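You operate a simulated robot arm through the tools that you are given. There is no shell and no other tool.

Carry out the task below with a simulated robot arm. There is one attempt and no reset: what you move stays moved.

JOB
Knock out the green and blue trays into the brown bin.
Fine: Open the bin lid and knock each on the yellow bar till its spent cubes are out; stand both back in the red rack, shut the bin lid and leave the third tray.

The check looks at the end state, three seconds after you hand in, the way a careful person would. Anything else that was tipped, shoved, dropped, spilled or broken makes it a failure. A push-on lid holds only when it is set on centred and level and pressed home; a screw cap is set on level and turned clockwise until tight.

ROBOT AND FRAMES
A 6-joint arm with a two-finger gripper, fixed in place. Base frame: the origin is on the floor under the middle of its stand, x ahead of it, y to its left, z up. Lengths are in mm, angles in rad, forces in N, time in s.
It reaches about 1298 mm from its shoulder. Its first joint turns from -2.601 to 2.601 rad. Payload 1.57 kg.
The tool frame sits at the grasp point between the pads (the TCP): z along the fingers, y along the line on which they close. The tips reach 21 mm beyond it. The gripper opens to 70 mm; its body begins 50 mm behind the TCP.
Orientation is that of the tool frame in the base frame, as [roll, pitch, yaw] about the fixed x, y, z axes, in that order (R = Rz(yaw) Ry(pitch) Rx(roll)). With the fingers straight down and closing along the base's y, the tool's x points along the base's -x, its y along +y and its z along -z.

CONTROLS
- The arm moves only by the tool arm_command. Its argument "commands" is one flat list of numbers, 7 for each row, row after row: the shift along the base's x, y, z in mm, then the turn, a rotation vector about the base's x, y, z in degrees, then the gripper command, from -1 (fully open) to 1 (shut), values between in proportion. In form: [tx, ty, tz, rx, ry, rz, gripper, tx, ty, tz, rx, ry, rz, gripper, ...]. A call has 1 to 20 rows; each row is the pose to reach, as a shift and turn from the pose commanded when the call began. Each row takes 0.2 s and may step no farther than 50 mm and 0.15 rad from the row before; otherwise, or with a gripper value out of range, the whole call is refused. Where a pose cannot be reached the arm comes as near as it can. A force on the tool above 40 N (or 10 N above the force at the start of the call, whichever is more), or a blocked arm, ends the call early, and 0.2 s more pass. Each finger travels about 64.8 mm/s and halts on what it meets, pressing with about 30 N; the grip force reading is that of the motor and also rises with nothing between the fingers. The clock runs only during rows and for 0.2 s after the last one: add rows that repeat a pose to give the fingers time. The reply holds the time, the measured pose of the TCP, the force on the tool along the base axes, the opening and the grip force, in the units named above and with some noise, with the torque about the TCP (base axes, N m) and any sound that the robot's microphone picked up.
- Cameras (640 x 400 px; columns grow to the right, rows downward): "scene" is fixed at [400.1, 501, 1674.3]; the picture's right is [-0.98, -0.22, 0.00], its down [-0.10, 0.46, -0.88] and it looks along [0.19, -0.86, -0.47] (base axes); focal length 311 px, centre (320, 200). "wrist" rides on the gripper at [79, 4, -81] in the tool frame; the picture's right is [-0.05, 1.00, 0.00], its down [-0.67, -0.04, -0.74] and it looks along [-0.74, -0.04, 0.67] (tool axes); focal length 256 px, centre (320, 200).
- snapshot(camera): a new picture of that camera. It takes no simulated time.
- move_column(by): slides the trunk up (or, below 0, down) by that many mm; the arm rides with it, the base frame stays. It gives what a move gives, with no picture.
- point_at(camera, pixels): for up to 12 pixels [column, row] of the newest picture of that camera ("zoom" is the newest enlarged one), the place [x, y, z] in the base frame of the surface seen there, good to about 2 mm. It takes no simulated time.
- inspect(camera, box): a new picture of the part [left, top, right, bottom] of that camera's present view, enlarged. It takes no simulated time.
- close_job(): hands the job in; it is judged then, once.

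Open the gripper and draw the arm clear of the work before you hand the job in, unless the task says otherwise.

The tools are called after ">>>" as name(argument=value, ...) on one line, values as JSON. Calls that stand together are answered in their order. arm_command: Moves the arm, as the interface text tells. Its arguments: {"type":"object","properties":{"commands":{"type":"array","items":{"type":"number"}}},"required":["commands"]} The other tools are called the same way: move_column (by) moves the trunk up or down; snapshot (camera) takes a picture; point_at (camera, pixels) gives the place of the surface under pixels of a picture; inspect (camera, box) takes an enlarged picture of a part of a camera's view; close_job () hands the job in.

At the start:

```text
time: 0.0
tcp_pos: [483.9, -542.3, 1257.2]
orientation: [3.141, 0.0, 3.141]
ft_force: [0.0, 0.6, -0.5]
wrist_torque: [0.05, 0.01, 0.0]
grip_width: 69.9
finger_force: 0.1
trunk travel left (down, up): [-938.0, 32.0]
```

scene: 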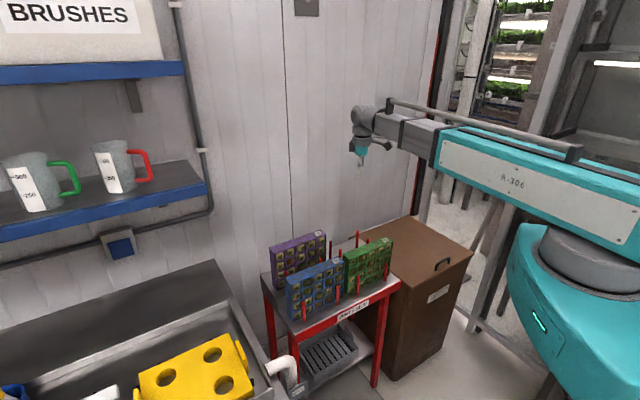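
wrist: 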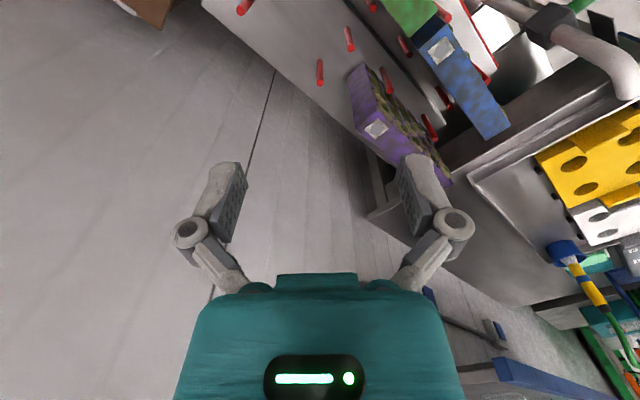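

The scene picture shows the red rack with three trays (purple, blue ~(316,288), green ~(368,262)) and a brown bin at ~(425,290). I'll enlarge the work area to see details.

>>> inspect(camera="scene", box=[240, 190, 500, 400])

>>> inspect(camera="scene", box=[250, 220, 410, 330])

>>> snapshot(camera="scene")

```text
1.90 times, centred on (370, 295) of scene
```

zoom: 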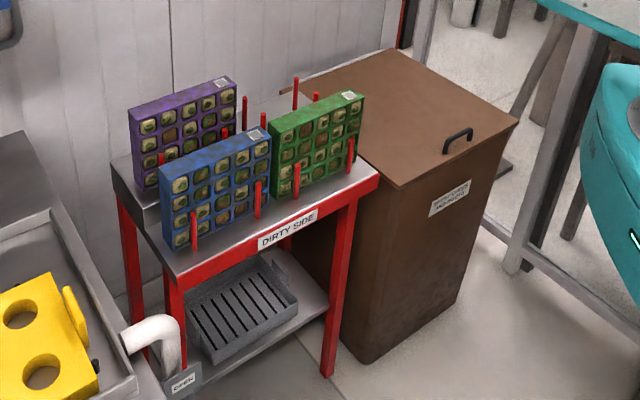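

```text
3.64 times, centred on (330, 275) of scene
```

zoom: 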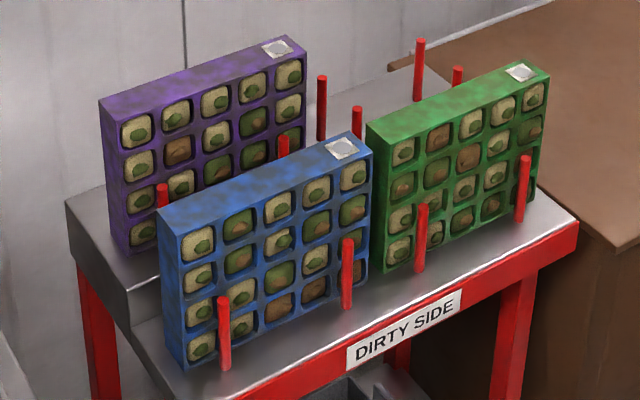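

```text
taken
```

scene: 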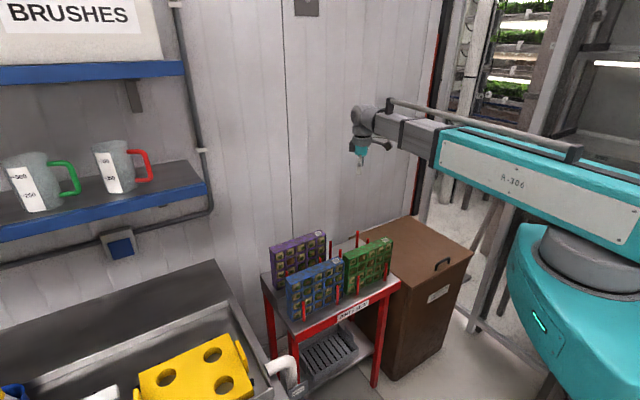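

The enlarged view shows each tray standing between red pegs, and the bin lid with a dark handle at about (442,265). I'll measure the key points on the trays, pegs and bin.

>>> inspect(camera="scene", box=[250, 220, 410, 330])

>>> point_at(camera="zoom", pixels=[[162, 215], [345, 135], [371, 155], [182, 240], [187, 365], [375, 130], [520, 65], [547, 80], [383, 150], [386, 270], [224, 300], [347, 243]])

>>> point_at(camera="zoom", pixels=[[421, 207], [421, 268], [524, 160], [522, 218], [420, 42], [458, 70], [322, 78], [357, 110], [284, 138], [162, 186], [500, 245], [300, 350]])

>>> point_at(camera="scene", pixels=[[436, 265], [442, 263], [450, 260], [473, 253], [412, 218], [400, 284], [363, 240], [442, 280], [405, 370], [440, 250], [430, 340], [460, 290]])

```text
3.64 times, centred on (330, 275) of scene
```

zoom: 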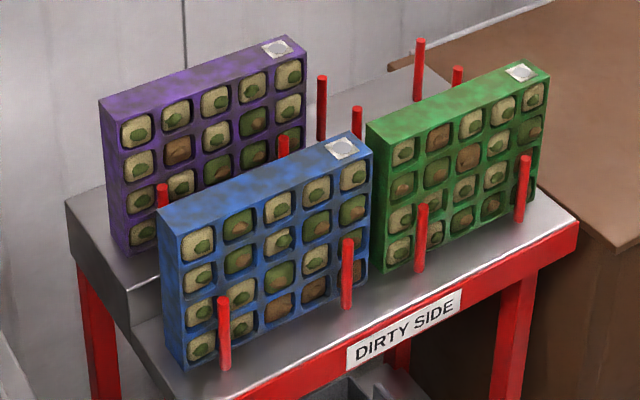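

```text
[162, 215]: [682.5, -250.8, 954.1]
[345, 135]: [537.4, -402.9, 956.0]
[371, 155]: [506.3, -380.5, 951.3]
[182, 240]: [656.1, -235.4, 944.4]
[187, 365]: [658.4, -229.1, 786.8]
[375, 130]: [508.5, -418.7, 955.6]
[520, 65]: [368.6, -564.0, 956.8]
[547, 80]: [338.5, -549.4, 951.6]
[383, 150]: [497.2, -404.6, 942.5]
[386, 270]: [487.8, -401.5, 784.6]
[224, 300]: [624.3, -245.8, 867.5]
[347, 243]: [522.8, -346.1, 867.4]
```

```text
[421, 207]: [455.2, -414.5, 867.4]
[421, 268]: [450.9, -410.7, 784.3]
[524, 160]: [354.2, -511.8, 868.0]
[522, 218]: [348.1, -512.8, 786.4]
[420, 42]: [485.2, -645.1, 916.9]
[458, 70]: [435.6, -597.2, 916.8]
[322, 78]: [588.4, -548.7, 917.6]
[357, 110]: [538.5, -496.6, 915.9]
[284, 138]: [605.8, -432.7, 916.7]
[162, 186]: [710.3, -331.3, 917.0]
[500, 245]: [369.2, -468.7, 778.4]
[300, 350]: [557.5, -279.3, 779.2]
```

```text
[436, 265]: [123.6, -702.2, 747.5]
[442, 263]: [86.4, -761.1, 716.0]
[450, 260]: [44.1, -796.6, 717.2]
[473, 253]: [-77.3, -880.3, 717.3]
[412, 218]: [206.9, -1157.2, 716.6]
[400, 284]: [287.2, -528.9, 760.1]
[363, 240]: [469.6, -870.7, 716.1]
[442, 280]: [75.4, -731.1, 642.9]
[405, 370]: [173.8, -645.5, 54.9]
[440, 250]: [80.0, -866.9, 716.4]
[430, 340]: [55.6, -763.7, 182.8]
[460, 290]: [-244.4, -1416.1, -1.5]
```

The trays stand on the rack at z≈779 with tops at ≈955, and the lid is at z≈716. I'll zoom in on the bin and its handle.

>>> inspect(camera="scene", box=[350, 205, 490, 300])

>>> point_at(camera="zoom", pixels=[[392, 283], [396, 262], [430, 240], [464, 234], [462, 250], [410, 270], [400, 270], [555, 215], [290, 62], [300, 350], [470, 250], [170, 100]])

>>> inspect(camera="scene", box=[420, 245, 470, 280])

>>> snapshot(camera="wrist")

```text
4.21 times, centred on (420, 252) of scene
```

zoom: 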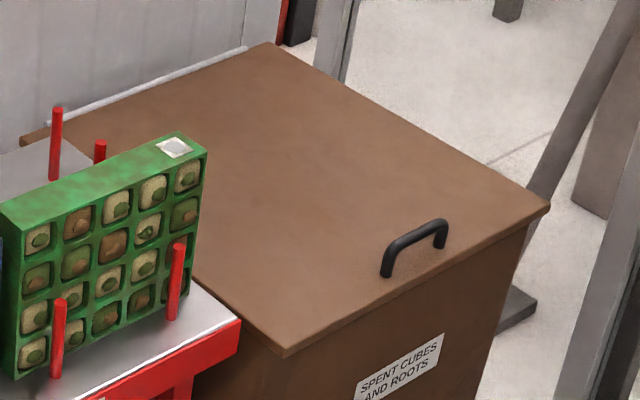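

```text
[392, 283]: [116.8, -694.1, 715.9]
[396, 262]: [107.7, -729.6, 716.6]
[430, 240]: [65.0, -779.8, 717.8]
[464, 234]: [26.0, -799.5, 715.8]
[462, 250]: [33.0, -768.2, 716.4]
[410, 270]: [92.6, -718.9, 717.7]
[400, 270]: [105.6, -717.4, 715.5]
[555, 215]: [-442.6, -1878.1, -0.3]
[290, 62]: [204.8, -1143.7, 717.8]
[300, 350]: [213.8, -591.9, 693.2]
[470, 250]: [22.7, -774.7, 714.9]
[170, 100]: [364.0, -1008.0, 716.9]
```

```text
11.43 times, centred on (445, 262) of scene
```

zoom: 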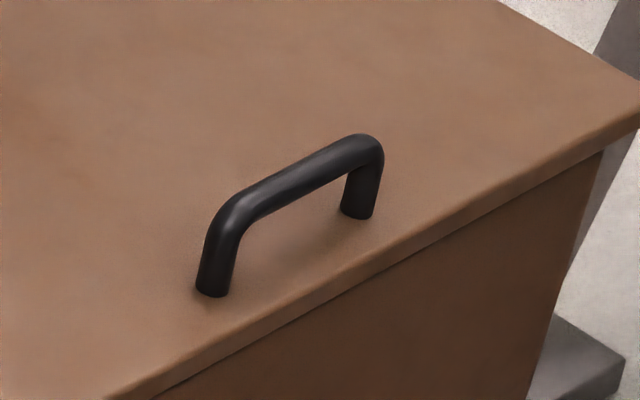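

```text
taken
```

wrist: 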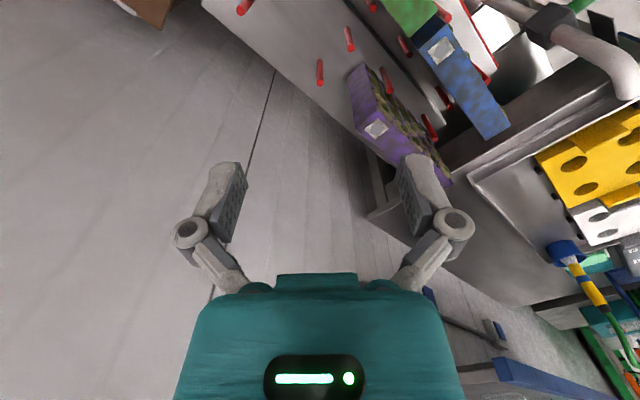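

>>> point_at(camera="zoom", pixels=[[213, 292], [222, 220], [240, 205], [300, 170], [355, 140], [375, 160], [357, 212], [160, 395], [600, 155], [630, 90], [300, 250], [380, 160]])

```text
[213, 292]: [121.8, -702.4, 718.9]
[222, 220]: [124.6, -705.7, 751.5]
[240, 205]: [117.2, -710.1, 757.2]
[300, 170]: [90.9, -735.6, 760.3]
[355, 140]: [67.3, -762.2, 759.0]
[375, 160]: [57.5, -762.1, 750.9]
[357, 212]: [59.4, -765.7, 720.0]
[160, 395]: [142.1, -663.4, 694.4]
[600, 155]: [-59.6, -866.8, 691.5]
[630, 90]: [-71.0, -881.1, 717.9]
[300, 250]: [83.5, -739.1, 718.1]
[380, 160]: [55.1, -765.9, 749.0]
```

The handle bar runs from about (122,-704) to (59,-766), with its top at z≈760. I'll measure the wall behind the bin, the purple tray, the trays' tops and the robot's shoulder height before planning.

>>> snapshot(camera="scene")

>>> point_at(camera="scene", pixels=[[340, 200], [400, 200], [380, 170], [590, 265], [545, 290], [440, 150], [535, 165], [365, 120], [377, 125], [360, 160], [300, 233], [275, 250]])

>>> inspect(camera="scene", box=[335, 225, 405, 270])

>>> point_at(camera="zoom", pixels=[[100, 240], [230, 180], [360, 110], [470, 60], [520, 90], [350, 140], [130, 260], [480, 100], [175, 75], [235, 60], [400, 65], [120, 30]])

```text
taken
```

scene: 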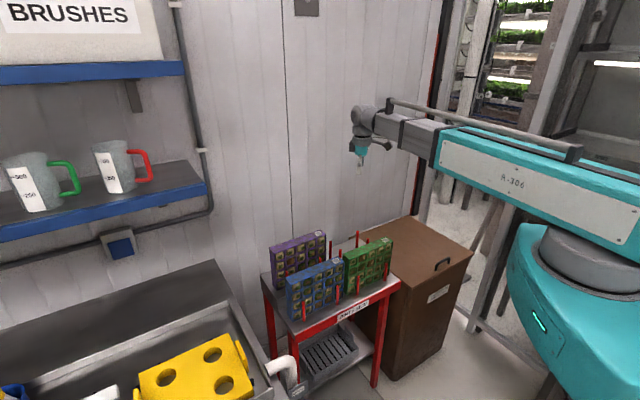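

```text
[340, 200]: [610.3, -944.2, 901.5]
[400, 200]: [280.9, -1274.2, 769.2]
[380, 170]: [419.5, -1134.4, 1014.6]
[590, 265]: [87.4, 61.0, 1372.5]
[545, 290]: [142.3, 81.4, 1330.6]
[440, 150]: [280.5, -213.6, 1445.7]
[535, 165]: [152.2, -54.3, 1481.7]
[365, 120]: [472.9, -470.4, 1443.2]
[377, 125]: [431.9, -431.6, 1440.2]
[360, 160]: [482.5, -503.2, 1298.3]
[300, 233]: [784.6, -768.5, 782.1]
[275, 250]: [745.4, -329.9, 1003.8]
```

```text
8.89 times, centred on (370, 248) of scene
```

zoom: 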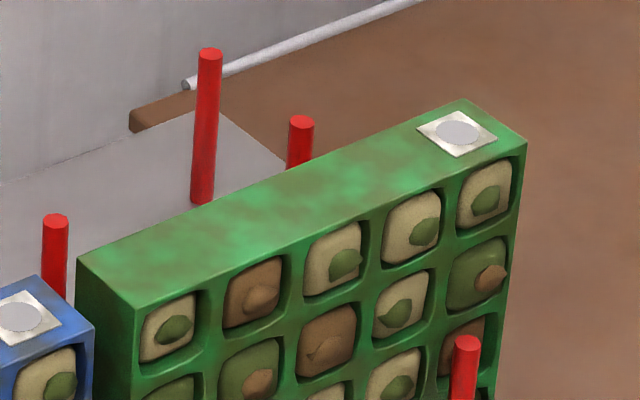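

```text
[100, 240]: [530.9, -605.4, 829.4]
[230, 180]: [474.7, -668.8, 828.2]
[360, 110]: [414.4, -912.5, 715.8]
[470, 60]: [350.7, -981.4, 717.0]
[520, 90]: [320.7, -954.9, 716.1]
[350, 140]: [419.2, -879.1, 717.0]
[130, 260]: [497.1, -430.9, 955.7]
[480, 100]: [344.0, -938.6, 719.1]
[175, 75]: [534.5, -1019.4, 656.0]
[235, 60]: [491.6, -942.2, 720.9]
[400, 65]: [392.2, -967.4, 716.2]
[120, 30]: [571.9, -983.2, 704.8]
```

The wall behind is at about 1099 mm along v=(x−y)/√2, the lid's hinge at about v≈1014, and the upper rack step at z≈829. Next I'll measure the tray thickness and the hinge line precisely.

>>> inspect(camera="scene", box=[335, 225, 405, 270])

>>> point_at(camera="zoom", pixels=[[84, 258], [136, 303], [520, 138], [462, 102], [138, 312], [524, 148], [190, 84], [420, 2], [132, 120], [205, 112], [280, 160], [145, 125]])

>>> inspect(camera="scene", box=[260, 225, 350, 325])

>>> point_at(camera="zoom", pixels=[[105, 245], [147, 272], [380, 165], [345, 135], [45, 90], [80, 110], [265, 35], [300, 60], [365, 290], [362, 175], [155, 400], [215, 340]])

```text
8.89 times, centred on (370, 248) of scene
```

zoom: 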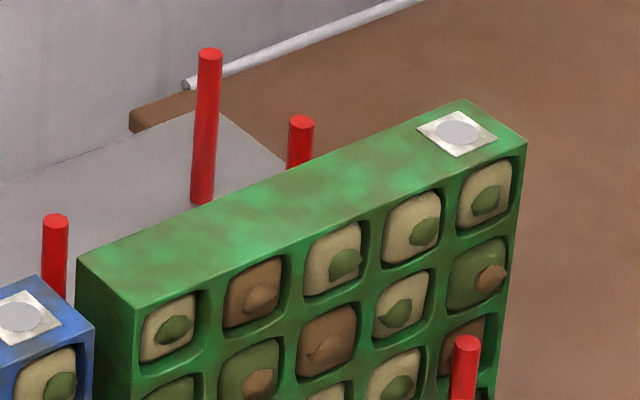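

```text
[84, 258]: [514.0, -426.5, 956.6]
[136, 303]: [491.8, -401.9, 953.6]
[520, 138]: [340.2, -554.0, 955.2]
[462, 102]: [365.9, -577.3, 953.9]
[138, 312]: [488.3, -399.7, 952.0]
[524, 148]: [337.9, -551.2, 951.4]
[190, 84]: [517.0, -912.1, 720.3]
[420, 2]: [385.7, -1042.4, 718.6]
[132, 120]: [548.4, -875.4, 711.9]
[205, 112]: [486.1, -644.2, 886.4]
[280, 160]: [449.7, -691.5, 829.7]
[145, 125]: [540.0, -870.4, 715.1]
```

```text
4.00 times, centred on (305, 275) of scene
```

zoom: 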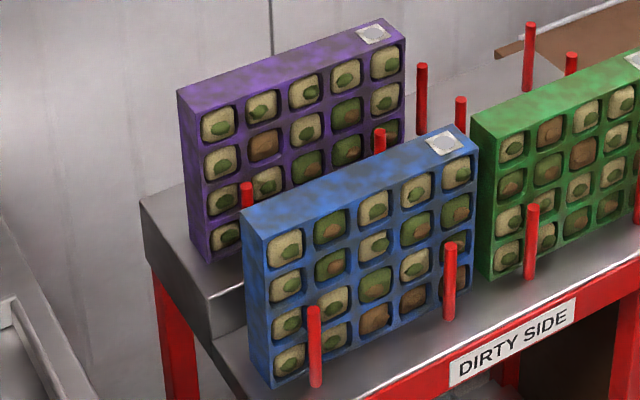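

```text
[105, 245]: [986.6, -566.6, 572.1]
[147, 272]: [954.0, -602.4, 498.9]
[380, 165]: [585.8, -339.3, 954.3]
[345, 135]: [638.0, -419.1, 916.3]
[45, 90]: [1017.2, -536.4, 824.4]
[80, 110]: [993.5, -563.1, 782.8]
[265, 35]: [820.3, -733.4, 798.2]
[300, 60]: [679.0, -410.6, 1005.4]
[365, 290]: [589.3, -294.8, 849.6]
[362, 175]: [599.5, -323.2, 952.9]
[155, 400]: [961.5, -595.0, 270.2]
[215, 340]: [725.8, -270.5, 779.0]
```

Tray thickness is about 38–40 mm (v 629–667 for green), spanning u −151..63 at z 779–956; the hinge rod is at v≈1010, z≈715. I'll move the open gripper over the lid handle, yawing 45° so the fingers close across the handle bar.

>>> arm_command(commands=[-33, -16, -21, 0, 0, 3.75, -1, -66, -32, -42, 0, 0, 7.5, -1, -98, -48, -62, 0, 0, 11.25, -1, -131, -64, -83, 0, 0, 15, -1, -164, -80, -104, 0, 0, 18.75, -1, -197, -96, -125, 0, 0, 22.5, -1, -230, -113, -146, 0, 0, 26.25, -1, -263, -129, -167, 0, 0, 30, -1, -296, -145, -187, 0, 0, 33.75, -1, -328, -161, -208, 0, 0, 37.5, -1, -361, -177, -229, 0, 0, 41.25, -1, -394, -193, -250, 0, 0, 45, -1])

>>> snapshot(camera="scene")

>>> snapshot(camera="wrist")

```text
time: 2.6
tcp_pos: [94.6, -743.4, 1257.3]
orientation: [-3.141, 0.0, -2.353]
ft_force: [-0.2, -0.6, 0.2]
wrist_torque: [0.01, -0.01, 0.01]
grip_width: 69.8
finger_force: 0.1
out of reach, approached as far as the arm can: row 1, 2, 3, 4, 5, 6, 7, 8, 9, 10, 11, 12
trunk travel left (down, up): [-938.0, 32.0]
```

```text
taken
```

scene: 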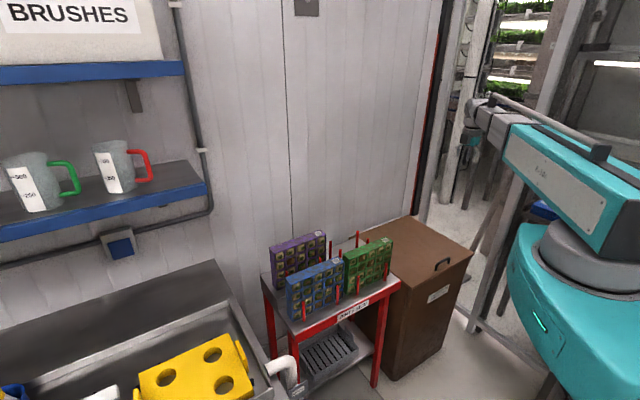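

```text
taken
```

wrist: 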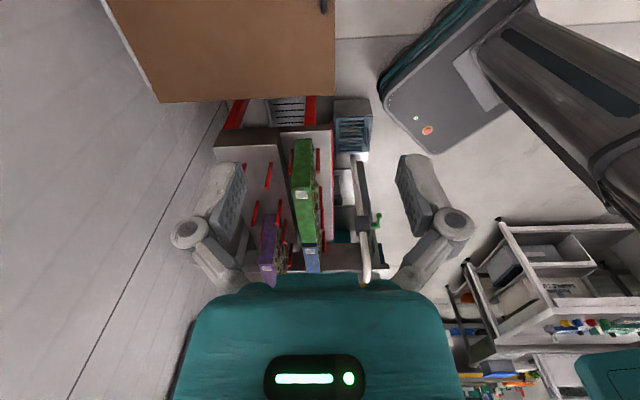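

The arm reached (94.6, -743.4) but its height stayed at 1257, so vertical reach seems to come mainly from the trunk. I'll test with a hold row and a small trunk move down.

>>> arm_command(commands=[0, 0, 0, 0, 0, 0, -1])

>>> move_column(by=-100)

>>> arm_command(commands=[0, 0, 20, 0, 0, 0, -1])

```text
time: 3.0
tcp_pos: [94.7, -743.3, 1257.3]
orientation: [-3.141, -0.001, -2.357]
ft_force: [0.4, 0.3, -0.6]
wrist_torque: [-0.03, -0.02, 0.0]
grip_width: 70.0
finger_force: 0.0
trunk travel left (down, up): [-938.0, 32.0]
```

```text
time: 4.3
tcp_pos: [95.1, -742.2, 1157.4]
orientation: [3.14, 0.001, -2.357]
ft_force: [0.1, -0.9, 0.4]
wrist_torque: [0.0, -0.01, -0.02]
grip_width: 69.9
finger_force: 0.1
trunk travel left (down, up): [-838.0, 132.0]
```

```text
time: 4.7
tcp_pos: [95.1, -741.7, 1157.8]
orientation: [-3.141, 0.002, -2.356]
ft_force: [0.2, -0.1, -0.3]
wrist_torque: [0.0, 0.0, 0.01]
grip_width: 69.8
finger_force: 0.0
out of reach, approached as far as the arm can: row 1
trunk travel left (down, up): [-838.0, 132.0]
```

The arm itself can't change height with the tool straight down (planar arm, trunk does z). I'll test tilting the tool about the −u axis in small steps to learn how TCP height couples with tilt.

>>> arm_command(commands=[0, 0, 0, -5.5, -5.5, 0, -1, 0, 0, 0, -11, -11, 0, -1, 0, 0, 0, -16.5, -16.5, 0, -1, 0, 0, 0, -22, -22, 0, -1, 0, 0, 0, -22, -22, 0, -1])

```text
time: 5.9
tcp_pos: [93.8, -744.6, 1183.9]
orientation: [-2.597, -0.001, -2.357]
ft_force: [-0.4, 0.8, 0.3]
wrist_torque: [-0.02, -0.01, 0.01]
grip_width: 70.0
finger_force: 0.1
out of reach, approached as far as the arm can: row 2, 3, 4, 5
trunk travel left (down, up): [-838.0, 132.0]
```

Tilting 31° raised the TCP 26 mm, so the wrist pivot is about 182 mm behind the TCP and height is set by the trunk plus tilt. I'll bring the tool back straight down over the handle centre (90.5, -735) and check before lowering.

>>> arm_command(commands=[-1, 3, -8, 5.5, 5.5, 0, -1, -2, 6, -16, 11, 11, 0, -1, -3, 9, -23, 16.5, 16.5, 0, -1, -3.3, 9.6, -26, 22, 22, 0, -1, -3.3, 9.6, -26, 22, 22, 0, -1])

>>> inspect(camera="scene", box=[390, 240, 480, 310])

```text
time: 7.1
tcp_pos: [92.0, -735.2, 1156.7]
orientation: [3.14, -0.001, -2.357]
ft_force: [0.4, 0.6, 0.6]
wrist_torque: [-0.03, -0.02, 0.0]
grip_width: 69.9
finger_force: 0.0
out of reach, approached as far as the arm can: row 1, 2
trunk travel left (down, up): [-838.0, 132.0]
```

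```text
5.71 times, centred on (435, 275) of scene
```

zoom: 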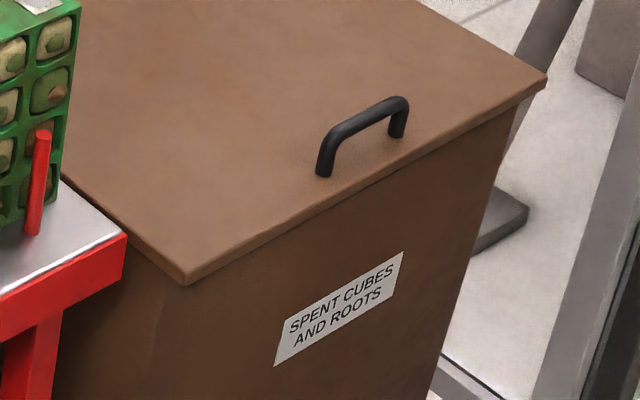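

The zoom shows the lid edge and the bin front below it. I'll measure lid rim versus body face to see if there is an overhang.

>>> point_at(camera="zoom", pixels=[[300, 215], [300, 224], [300, 230], [300, 236], [300, 245], [300, 260], [400, 180], [450, 160], [450, 148], [186, 284], [150, 262], [100, 225]])

>>> move_column(by=-250)

>>> snapshot(camera="scene")

>>> snapshot(camera="wrist")

```text
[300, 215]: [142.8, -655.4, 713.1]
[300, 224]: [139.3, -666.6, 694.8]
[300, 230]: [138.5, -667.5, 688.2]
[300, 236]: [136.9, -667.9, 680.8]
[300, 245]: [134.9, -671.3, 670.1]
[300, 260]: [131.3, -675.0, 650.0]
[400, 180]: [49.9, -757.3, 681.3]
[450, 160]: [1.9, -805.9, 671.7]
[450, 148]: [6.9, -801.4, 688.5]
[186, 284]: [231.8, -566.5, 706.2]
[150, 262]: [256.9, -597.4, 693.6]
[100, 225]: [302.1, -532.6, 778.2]
```

```text
time: 9.7
tcp_pos: [91.0, -734.3, 906.9]
orientation: [-3.141, 0.0, -2.357]
ft_force: [-0.1, 0.4, -0.5]
wrist_torque: [-0.05, 0.01, -0.01]
grip_width: 69.8
finger_force: 0.1
trunk travel left (down, up): [-588.0, 382.0]
```

```text
taken
```

scene: 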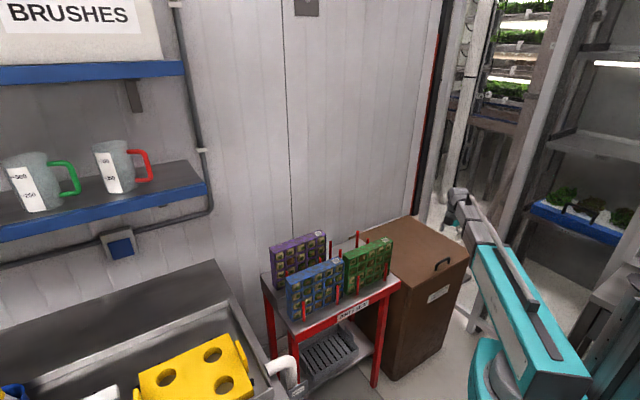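

```text
taken
```

wrist: 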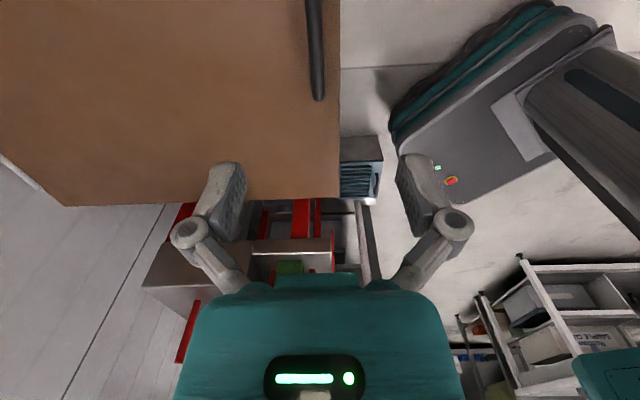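

The lid overhangs the front by only about 6 mm, and the wrist view shows the handle bar (315,50) aligned between the fingers. I'll lower the trunk so the pads straddle the handle bar.

>>> move_column(by=-110)

>>> snapshot(camera="wrist")

>>> inspect(camera="scene", box=[400, 200, 490, 300])

```text
time: 11.1
tcp_pos: [93.1, -733.9, 796.9]
orientation: [-3.141, -0.002, -2.357]
ft_force: [0.0, 0.1, -0.6]
wrist_torque: [-0.01, -0.04, -0.02]
grip_width: 69.8
finger_force: 0.0
trunk travel left (down, up): [-478.0, 492.0]
```

```text
taken
```

wrist: 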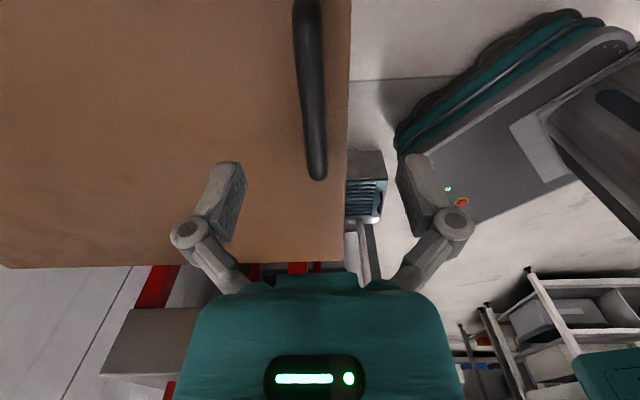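

```text
4.00 times, centred on (445, 250) of scene
```

zoom: 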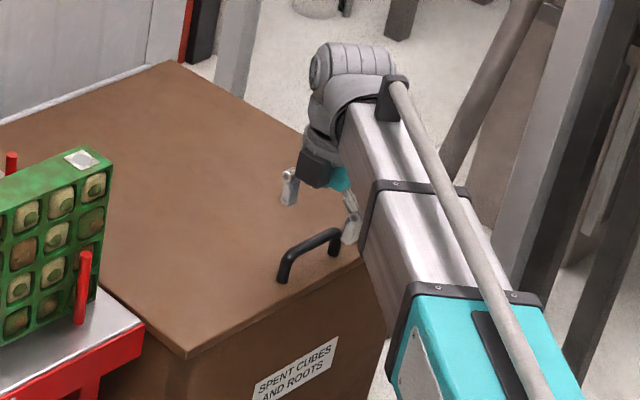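

The handle bar (310,90 in the wrist view) lies between the fingers. I'll lower 45 mm more so the pads are around the bar.

>>> move_column(by=-45)

>>> arm_command(commands=[0, 0, 0, 0, 0, 0, -0.3, 0, 0, 0, 0, 0, 0.0, 0, 0, 0, 0, 0, 0.0])

>>> snapshot(camera="wrist")

>>> inspect(camera="scene", box=[420, 225, 480, 290])

```text
time: 12.0
tcp_pos: [91.7, -733.3, 751.8]
orientation: [-3.141, 0.002, -2.357]
ft_force: [-0.2, 0.1, 0.0]
wrist_torque: [-0.04, 0.02, -0.02]
grip_width: 70.1
finger_force: 0.1
trunk travel left (down, up): [-433.0, 537.0]
```

```text
refused: commands must hold 7 numbers for each row
```

```text
taken
```

wrist: 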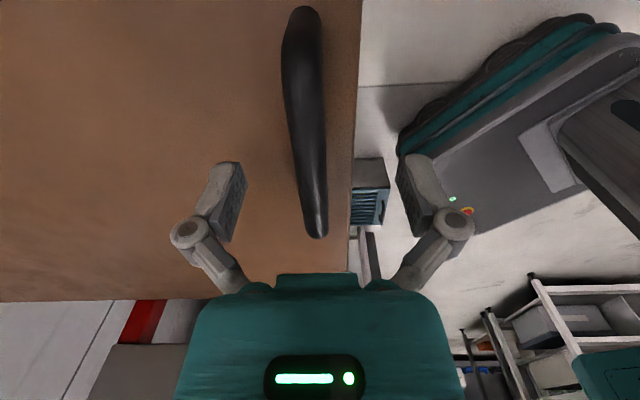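

```text
6.15 times, centred on (450, 258) of scene
```

zoom: 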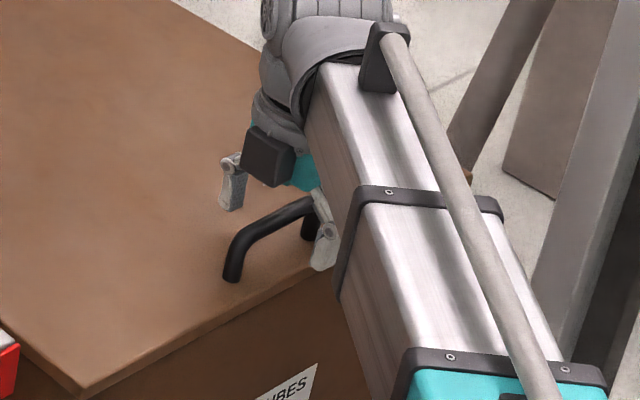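

The bar is between the pads (wrist view col ~300–320, rows 10–235). Now I close the gripper on it.

>>> arm_command(commands=[0, 0, 0, 0, 0, 0, -0.3, 0, 0, 0, 0, 0, 0, 0.3, 0, 0, 0, 0, 0, 0, 1, 0, 0, 0, 0, 0, 0, 1, 0, 0, 0, 0, 0, 0, 1])

>>> snapshot(camera="wrist")

```text
time: 13.2
tcp_pos: [95.3, -735.7, 751.8]
orientation: [-3.137, 0.001, -2.355]
ft_force: [18.0, -24.0, 13.3]
wrist_torque: [0.17, -0.22, 0.01]
grip_width: 11.6
finger_force: 32.1
trunk travel left (down, up): [-433.0, 537.0]
```

```text
taken
```

wrist: 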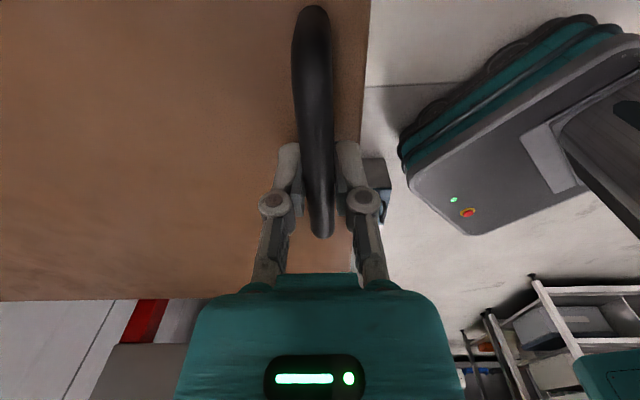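

The fingers hold the bar (11.6 mm) but the tool is pushed ~30 N along +v, meaning the bar is ~4 mm further toward the wall. I'll relieve that by shifting 4.5 mm along +v.

>>> arm_command(commands=[1.6, -1.6, 0, 0, 0, 0, 1, 3.2, -3.2, 0, 0, 0, 0, 1, 3.2, -3.2, 0, 0, 0, 0, 1])

```text
time: 14.0
tcp_pos: [94.4, -736.9, 752.4]
orientation: [3.139, -0.002, -2.357]
ft_force: [-0.2, -8.4, 6.4]
wrist_torque: [-0.26, 0.36, 0.01]
grip_width: 12.0
finger_force: 31.8
trunk travel left (down, up): [-433.0, 537.0]
```

Force is small now. I'll lift 12 mm with the trunk to feel the lid.

>>> move_column(by=12)

```text
time: 14.6
tcp_pos: [94.8, -736.4, 763.8]
orientation: [3.141, -0.001, -2.356]
ft_force: [-0.5, -5.3, -0.9]
wrist_torque: [-0.06, 0.0, 0.01]
grip_width: 11.7
finger_force: 31.8
trunk travel left (down, up): [-445.0, 525.0]
```

The vertical force is only ~1 N. I'll look at whether the lid lifted.

>>> inspect(camera="scene", box=[400, 225, 480, 300])

>>> snapshot(camera="wrist")

```text
5.33 times, centred on (440, 262) of scene
```

zoom: 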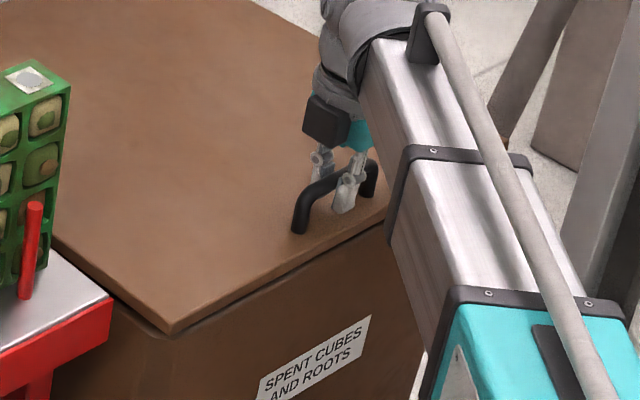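

```text
taken
```

wrist: 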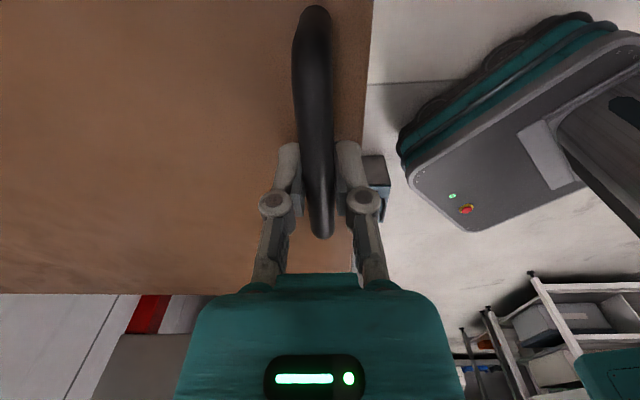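

The dark gap under the lid edge shows it lifted with almost no force. I'll test if the lid stays by itself: lift a bit more, then loosen the grip slightly.

>>> move_column(by=15)

>>> arm_command(commands=[0, 0, 0, 0, 0, 0, 0.3, 0, 0, 0, 0, 0, 0, 0.0, 0, 0, 0, 0, 0, 0, 0.0])

>>> snapshot(camera="wrist")

>>> inspect(camera="scene", box=[400, 225, 480, 300])

```text
time: 15.2
tcp_pos: [96.1, -738.3, 778.5]
orientation: [-3.139, 0.0, -2.356]
ft_force: [8.4, -13.2, -2.6]
wrist_torque: [-0.01, -0.16, -0.03]
grip_width: 11.8
finger_force: 32.5
trunk travel left (down, up): [-460.0, 510.0]
```

```text
time: 16.0
tcp_pos: [95.2, -736.2, 778.3]
orientation: [3.141, -0.001, -2.356]
ft_force: [0.3, -0.7, -0.1]
wrist_torque: [-0.03, 0.0, -0.02]
grip_width: 35.1
finger_force: 0.0
trunk travel left (down, up): [-460.0, 510.0]
```

```text
taken
```

wrist: 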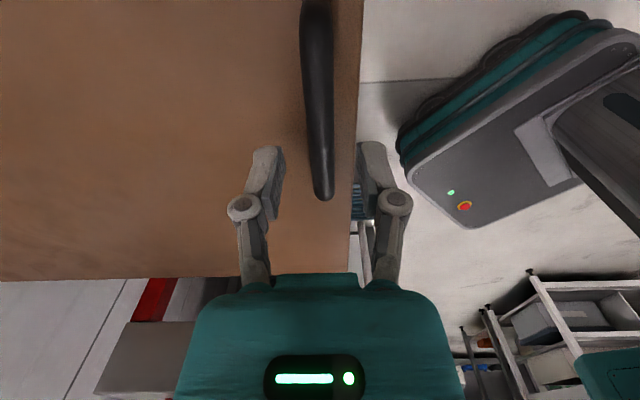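

```text
5.33 times, centred on (440, 262) of scene
```

zoom: 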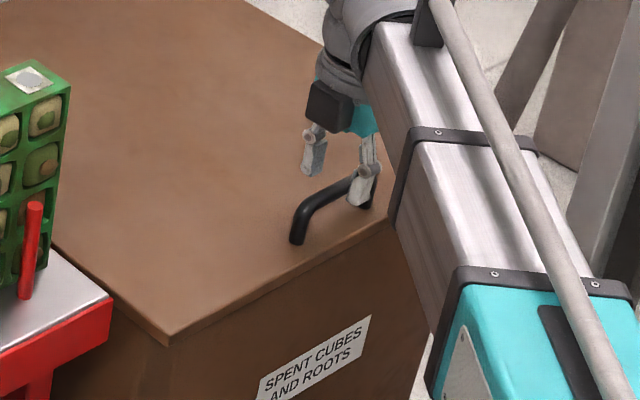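

The lid fell back shut when released, so it must be held all the way. I'll hook the handle with just the upper finger (tool tilted 45° toward the wall), so I first raise, back off, open and tilt.

>>> move_column(by=60)

>>> arm_command(commands=[-10, 10, 2, -5.3, -5.3, 0, -1, -20, 20, 6, -10.6, -10.6, 0, -1, -31, 31, 14, -15.9, -15.9, 0, -1, -41, 41, 24, -21.2, -21.2, 0, -1, -52, 52, 38, -26.5, -26.5, 0, -1, -62, 62, 53, -31.8, -31.8, 0, -1, -62, 62, 53, -31.8, -31.8, 0, -1])

>>> snapshot(camera="wrist")

>>> inspect(camera="scene", box=[400, 200, 500, 300])

```text
time: 17.0
tcp_pos: [94.4, -736.9, 838.6]
orientation: [-3.141, 0.001, -2.356]
ft_force: [0.0, -0.1, -0.6]
wrist_torque: [-0.01, -0.02, -0.03]
grip_width: 35.1
finger_force: 0.1
trunk travel left (down, up): [-520.0, 450.0]
```

```text
time: 18.6
tcp_pos: [31.4, -675.5, 893.1]
orientation: [-2.356, 0.0, -2.355]
ft_force: [0.1, -0.4, -0.4]
wrist_torque: [0.02, 0.0, -0.01]
grip_width: 70.2
finger_force: 0.1
trunk travel left (down, up): [-520.0, 450.0]
```

```text
taken
```

wrist: 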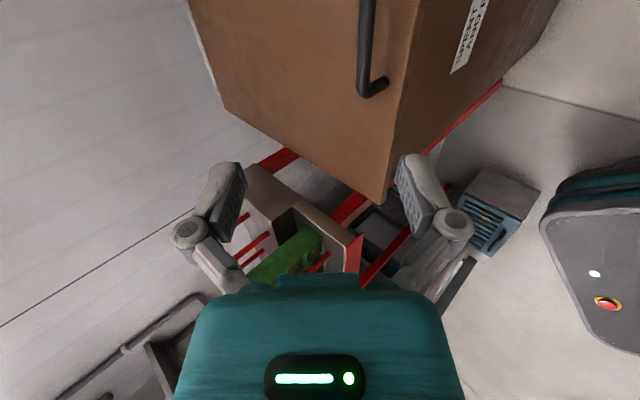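

```text
4.00 times, centred on (450, 250) of scene
```

zoom: 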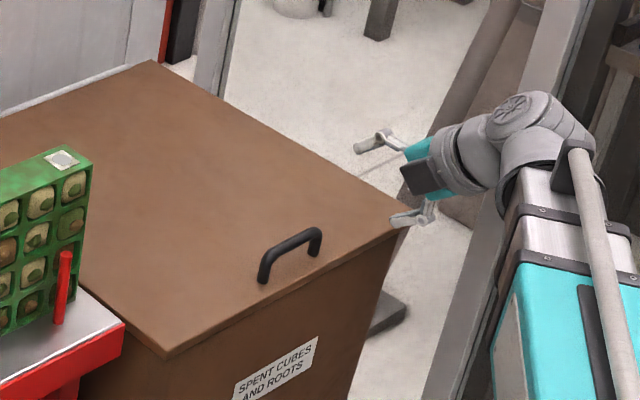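

The tilt matches (roll −135°) and the upper finger is the left one in the wrist view. I'll measure finger points to know their thickness and tip positions.

>>> point_at(camera="wrist", pixels=[[244, 168], [225, 166], [212, 175], [205, 200], [230, 200], [222, 236], [175, 230], [190, 235], [405, 165], [430, 170], [445, 200], [465, 225]])

>>> inspect(camera="wrist", box=[160, 140, 480, 300])

```text
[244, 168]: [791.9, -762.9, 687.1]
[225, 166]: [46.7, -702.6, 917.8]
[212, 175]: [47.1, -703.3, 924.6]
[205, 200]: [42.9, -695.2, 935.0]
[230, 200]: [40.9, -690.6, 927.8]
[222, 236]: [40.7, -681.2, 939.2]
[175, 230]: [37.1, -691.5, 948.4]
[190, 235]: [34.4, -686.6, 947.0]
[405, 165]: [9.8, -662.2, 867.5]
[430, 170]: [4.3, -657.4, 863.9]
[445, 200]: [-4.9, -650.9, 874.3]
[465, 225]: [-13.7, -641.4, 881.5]
```

```text
2.00 times, centred on (320, 220) of wrist
```

zoom: 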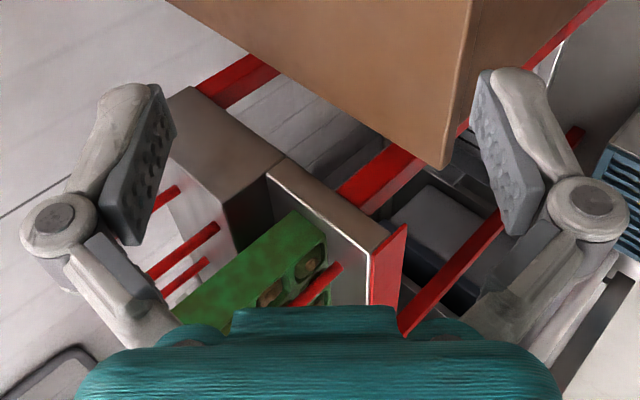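

Measured points show the opened finger is ~10 mm thick and its tip sits ~6 mm past the TCP when fully open. I'll lower the trunk by 184 mm to put the upper fingertip level just under the handle bar, in front of the bin.

>>> move_column(by=-184)

>>> snapshot(camera="wrist")

>>> inspect(camera="scene", box=[410, 225, 490, 295])

```text
time: 20.7
tcp_pos: [33.0, -676.2, 709.5]
orientation: [-2.357, -0.001, -2.357]
ft_force: [0.0, -0.4, 0.0]
wrist_torque: [-0.03, 0.03, 0.02]
grip_width: 69.9
finger_force: 0.0
trunk travel left (down, up): [-336.0, 634.0]
```

```text
taken
```

wrist: 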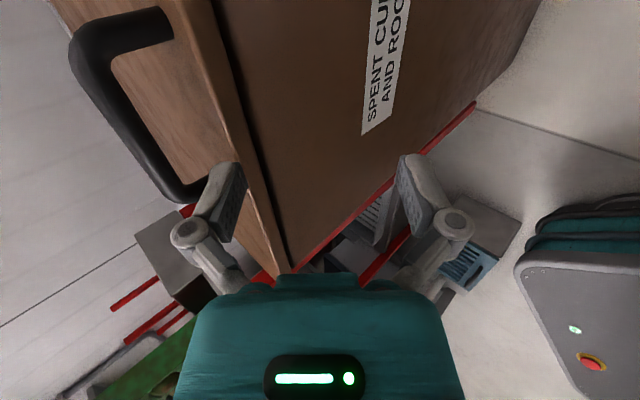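

```text
5.71 times, centred on (450, 260) of scene
```

zoom: 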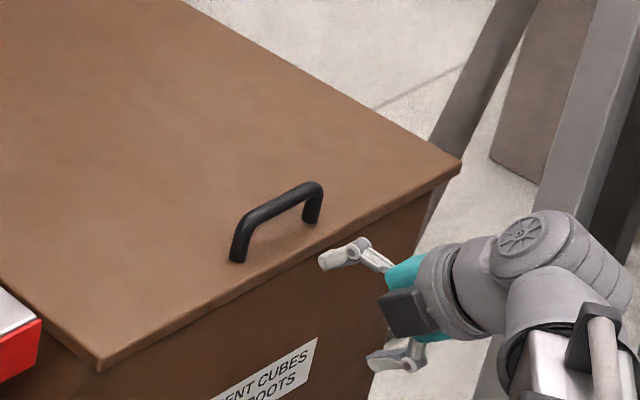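

The upper fingertip is just in front of the handle opening. I'll verify its location and the handle legs numerically before advancing.

>>> point_at(camera="zoom", pixels=[[326, 262], [335, 250], [355, 247], [238, 255], [312, 217], [275, 205]])

```text
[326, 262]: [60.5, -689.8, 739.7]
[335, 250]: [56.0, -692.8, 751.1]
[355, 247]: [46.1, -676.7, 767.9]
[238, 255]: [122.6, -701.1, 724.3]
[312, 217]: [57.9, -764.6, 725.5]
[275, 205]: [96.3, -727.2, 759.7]
```

Finger (u −465..−445) clears both handle legs (u −409, −500). I'll advance along +v toward the wall about 52 mm so the finger slides under the bar.

>>> arm_command(commands=[9, -9, 0, 0, 0, 0, -1, 18, -18, 0, 0, 0, 0, -1, 27, -27, 0, 0, 0, 0, -1, 36, -36, 0, 0, 0, 0, -1, 36, -36, 0, 0, 0, 0, -1])

>>> inspect(camera="scene", box=[410, 225, 490, 295])

>>> snapshot(camera="wrist")

```text
time: 21.9
tcp_pos: [69.1, -712.6, 709.4]
orientation: [-2.358, 0.0, -2.357]
ft_force: [-0.3, 0.4, 1.0]
wrist_torque: [0.01, 0.02, 0.02]
grip_width: 70.1
finger_force: 0.0
trunk travel left (down, up): [-336.0, 634.0]
```

```text
5.71 times, centred on (450, 260) of scene
```

zoom: 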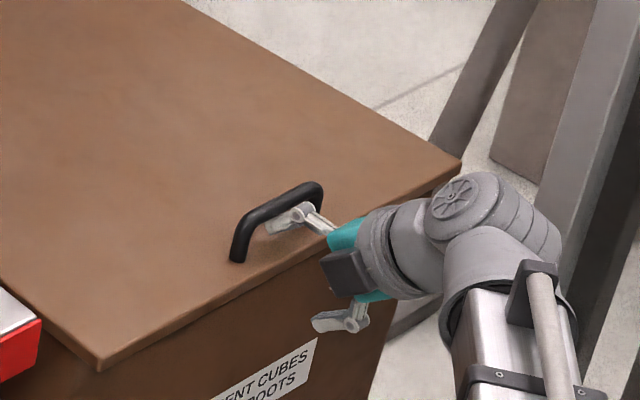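

```text
taken
```

wrist: 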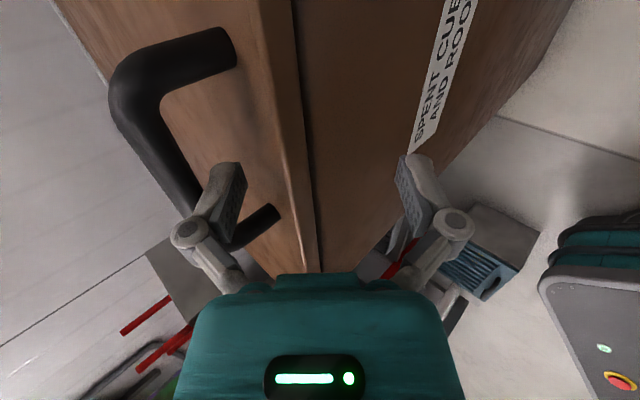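

The finger is under the bar without contact yet. I'll advance 6 mm more, then lift with the trunk by 37 mm (about 5° of lid).

>>> arm_command(commands=[4.5, -4.5, 0, 0, 0, 0, -1, 4.5, -4.5, 0, 0, 0, 0, -1])

>>> move_column(by=37)

>>> arm_command(commands=[3.7, -3.7, 0, 0, 0, 0, -1, 3.7, -3.7, 0, 0, 0, 0, -1])

>>> inspect(camera="scene", box=[400, 220, 490, 295])

```text
time: 22.5
tcp_pos: [72.5, -716.7, 710.0]
orientation: [-2.359, 0.001, -2.356]
ft_force: [-3.2, 4.8, -0.1]
wrist_torque: [-0.2, -0.18, 0.0]
grip_width: 70.5
finger_force: 0.0
trunk travel left (down, up): [-336.0, 634.0]
```

```text
time: 23.3
tcp_pos: [73.6, -716.5, 745.9]
orientation: [-2.36, 0.0, -2.356]
ft_force: [-1.7, 1.1, 0.5]
wrist_torque: [-0.09, -0.04, 0.0]
grip_width: 69.9
finger_force: 0.2
trunk travel left (down, up): [-373.0, 597.0]
```

```text
time: 23.9
tcp_pos: [77.0, -719.9, 746.6]
orientation: [-2.36, 0.0, -2.356]
ft_force: [-3.5, 3.6, -0.8]
wrist_torque: [-0.09, -0.13, 0.0]
grip_width: 69.7
finger_force: 0.0
trunk travel left (down, up): [-373.0, 597.0]
```

```text
5.33 times, centred on (445, 258) of scene
```

zoom: 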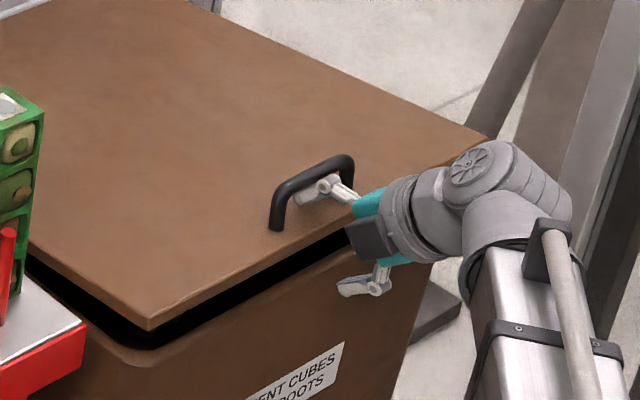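

The lid is lifting on the finger with only ~5 N. I continue in trunk/advance steps.

>>> move_column(by=36)

>>> arm_command(commands=[5.9, -5.9, 0, 0, 0, 0, -1, 5.9, -5.9, 0, 0, 0, 0, -1])

>>> move_column(by=35)

>>> arm_command(commands=[4.5, -4.5, 0, 0, 0, 0, -1, 9, -9, 0, 0, 0, 0, -1, 9, -9, 0, 0, 0, 0, -1])

>>> inspect(camera="scene", box=[390, 200, 490, 295])

>>> snapshot(camera="wrist")

```text
time: 24.7
tcp_pos: [76.9, -719.7, 782.1]
orientation: [-2.359, -0.001, -2.357]
ft_force: [0.1, 0.2, 0.1]
wrist_torque: [-0.01, -0.04, 0.0]
grip_width: 69.7
finger_force: 0.0
trunk travel left (down, up): [-409.0, 561.0]
```

```text
time: 25.3
tcp_pos: [82.1, -727.4, 781.7]
orientation: [-2.362, 0.001, -2.357]
ft_force: [-1.6, 1.2, -0.3]
wrist_torque: [-0.05, -0.05, -0.01]
grip_width: 69.6
finger_force: 0.0
trunk travel left (down, up): [-409.0, 561.0]
```

```text
time: 26.1
tcp_pos: [81.3, -727.0, 816.4]
orientation: [-2.362, 0.001, -2.356]
ft_force: [0.5, -0.2, -0.1]
wrist_torque: [0.04, -0.02, 0.01]
grip_width: 69.8
finger_force: 0.1
trunk travel left (down, up): [-444.0, 526.0]
```

```text
time: 26.9
tcp_pos: [90.9, -736.0, 816.9]
orientation: [-2.359, 0.001, -2.357]
ft_force: [-0.5, -1.3, 0.2]
wrist_torque: [0.02, 0.02, 0.0]
grip_width: 70.0
finger_force: 0.1
trunk travel left (down, up): [-444.0, 526.0]
```

```text
4.21 times, centred on (440, 248) of scene
```

zoom: 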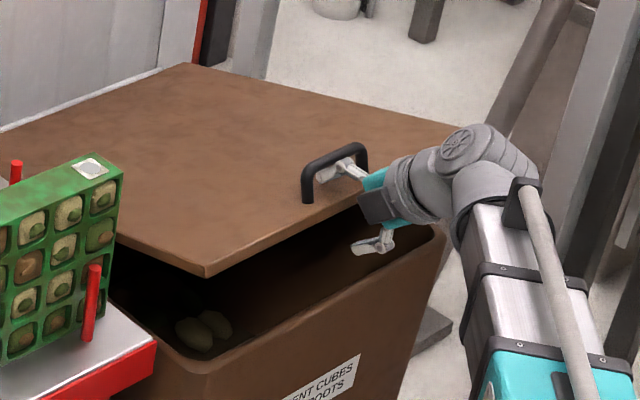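

```text
taken
```

wrist: 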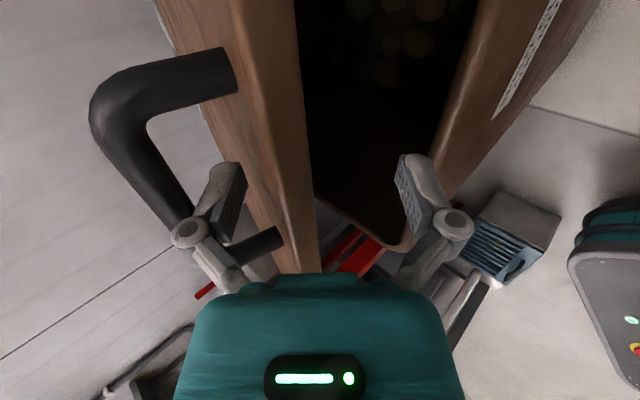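

The lid is open about 15° and rests on the finger. Continuing upward with interleaved steps.

>>> arm_command(commands=[4, -4, 0, 0, 0, 0, -1, 4, -4, 0, 0, 0, 0, -1])

>>> move_column(by=34)

>>> arm_command(commands=[6.5, -6.5, 0, 0, 0, 0, -1, 13, -13, 0, 0, 0, 0, -1, 13, -13, 0, 0, 0, 0, -1])

>>> move_column(by=33)

>>> arm_command(commands=[6.5, -6.5, 0, 0, 0, 0, -1, 13, -13, 0, 0, 0, 0, -1, 13, -13, 0, 0, 0, 0, -1])

>>> inspect(camera="scene", box=[380, 180, 490, 295])

>>> snapshot(camera="wrist")

```text
time: 27.5
tcp_pos: [95.6, -739.0, 816.1]
orientation: [-2.36, 0.0, -2.357]
ft_force: [-0.7, 0.2, -0.4]
wrist_torque: [-0.01, -0.04, 0.0]
grip_width: 69.8
finger_force: 0.1
trunk travel left (down, up): [-444.0, 526.0]
```

```text
time: 28.2
tcp_pos: [95.2, -739.4, 850.9]
orientation: [-2.36, -0.001, -2.357]
ft_force: [0.1, 0.2, 0.8]
wrist_torque: [0.01, -0.02, 0.01]
grip_width: 70.3
finger_force: 0.1
trunk travel left (down, up): [-478.0, 492.0]
```

```text
time: 29.0
tcp_pos: [109.1, -753.1, 851.4]
orientation: [-2.359, 0.001, -2.356]
ft_force: [-0.4, 0.7, -0.3]
wrist_torque: [-0.01, -0.03, 0.0]
grip_width: 69.7
finger_force: 0.0
trunk travel left (down, up): [-478.0, 492.0]
```

```text
time: 29.8
tcp_pos: [108.5, -752.0, 883.5]
orientation: [-2.358, 0.0, -2.356]
ft_force: [0.4, 0.7, -0.3]
wrist_torque: [0.0, -0.02, -0.01]
grip_width: 69.9
finger_force: 0.1
trunk travel left (down, up): [-511.0, 459.0]
```

```text
time: 30.6
tcp_pos: [121.8, -765.2, 883.6]
orientation: [-2.359, -0.001, -2.356]
ft_force: [-0.9, 0.4, 0.2]
wrist_torque: [0.03, -0.01, 0.0]
grip_width: 70.0
finger_force: 0.1
trunk travel left (down, up): [-511.0, 459.0]
```

```text
3.48 times, centred on (435, 238) of scene
```

zoom: 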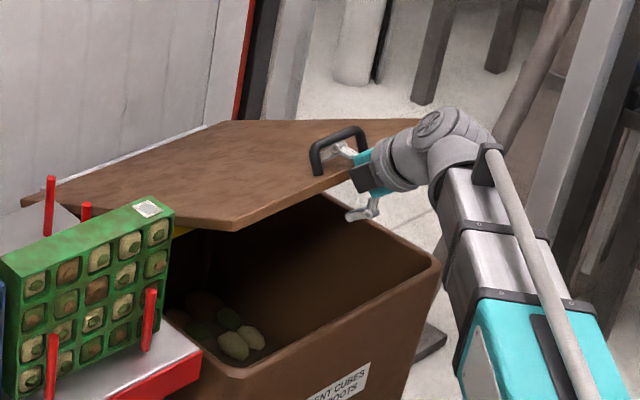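

```text
taken
```

wrist: 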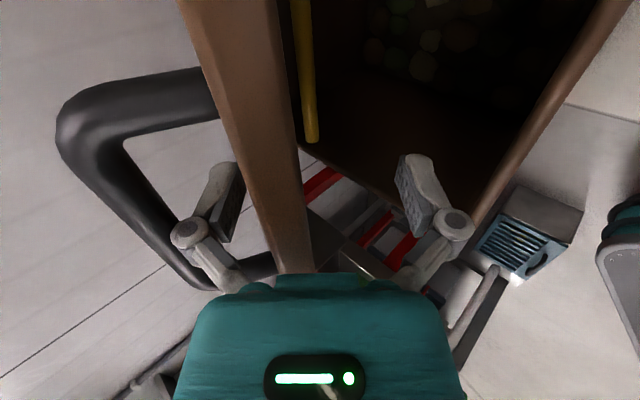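

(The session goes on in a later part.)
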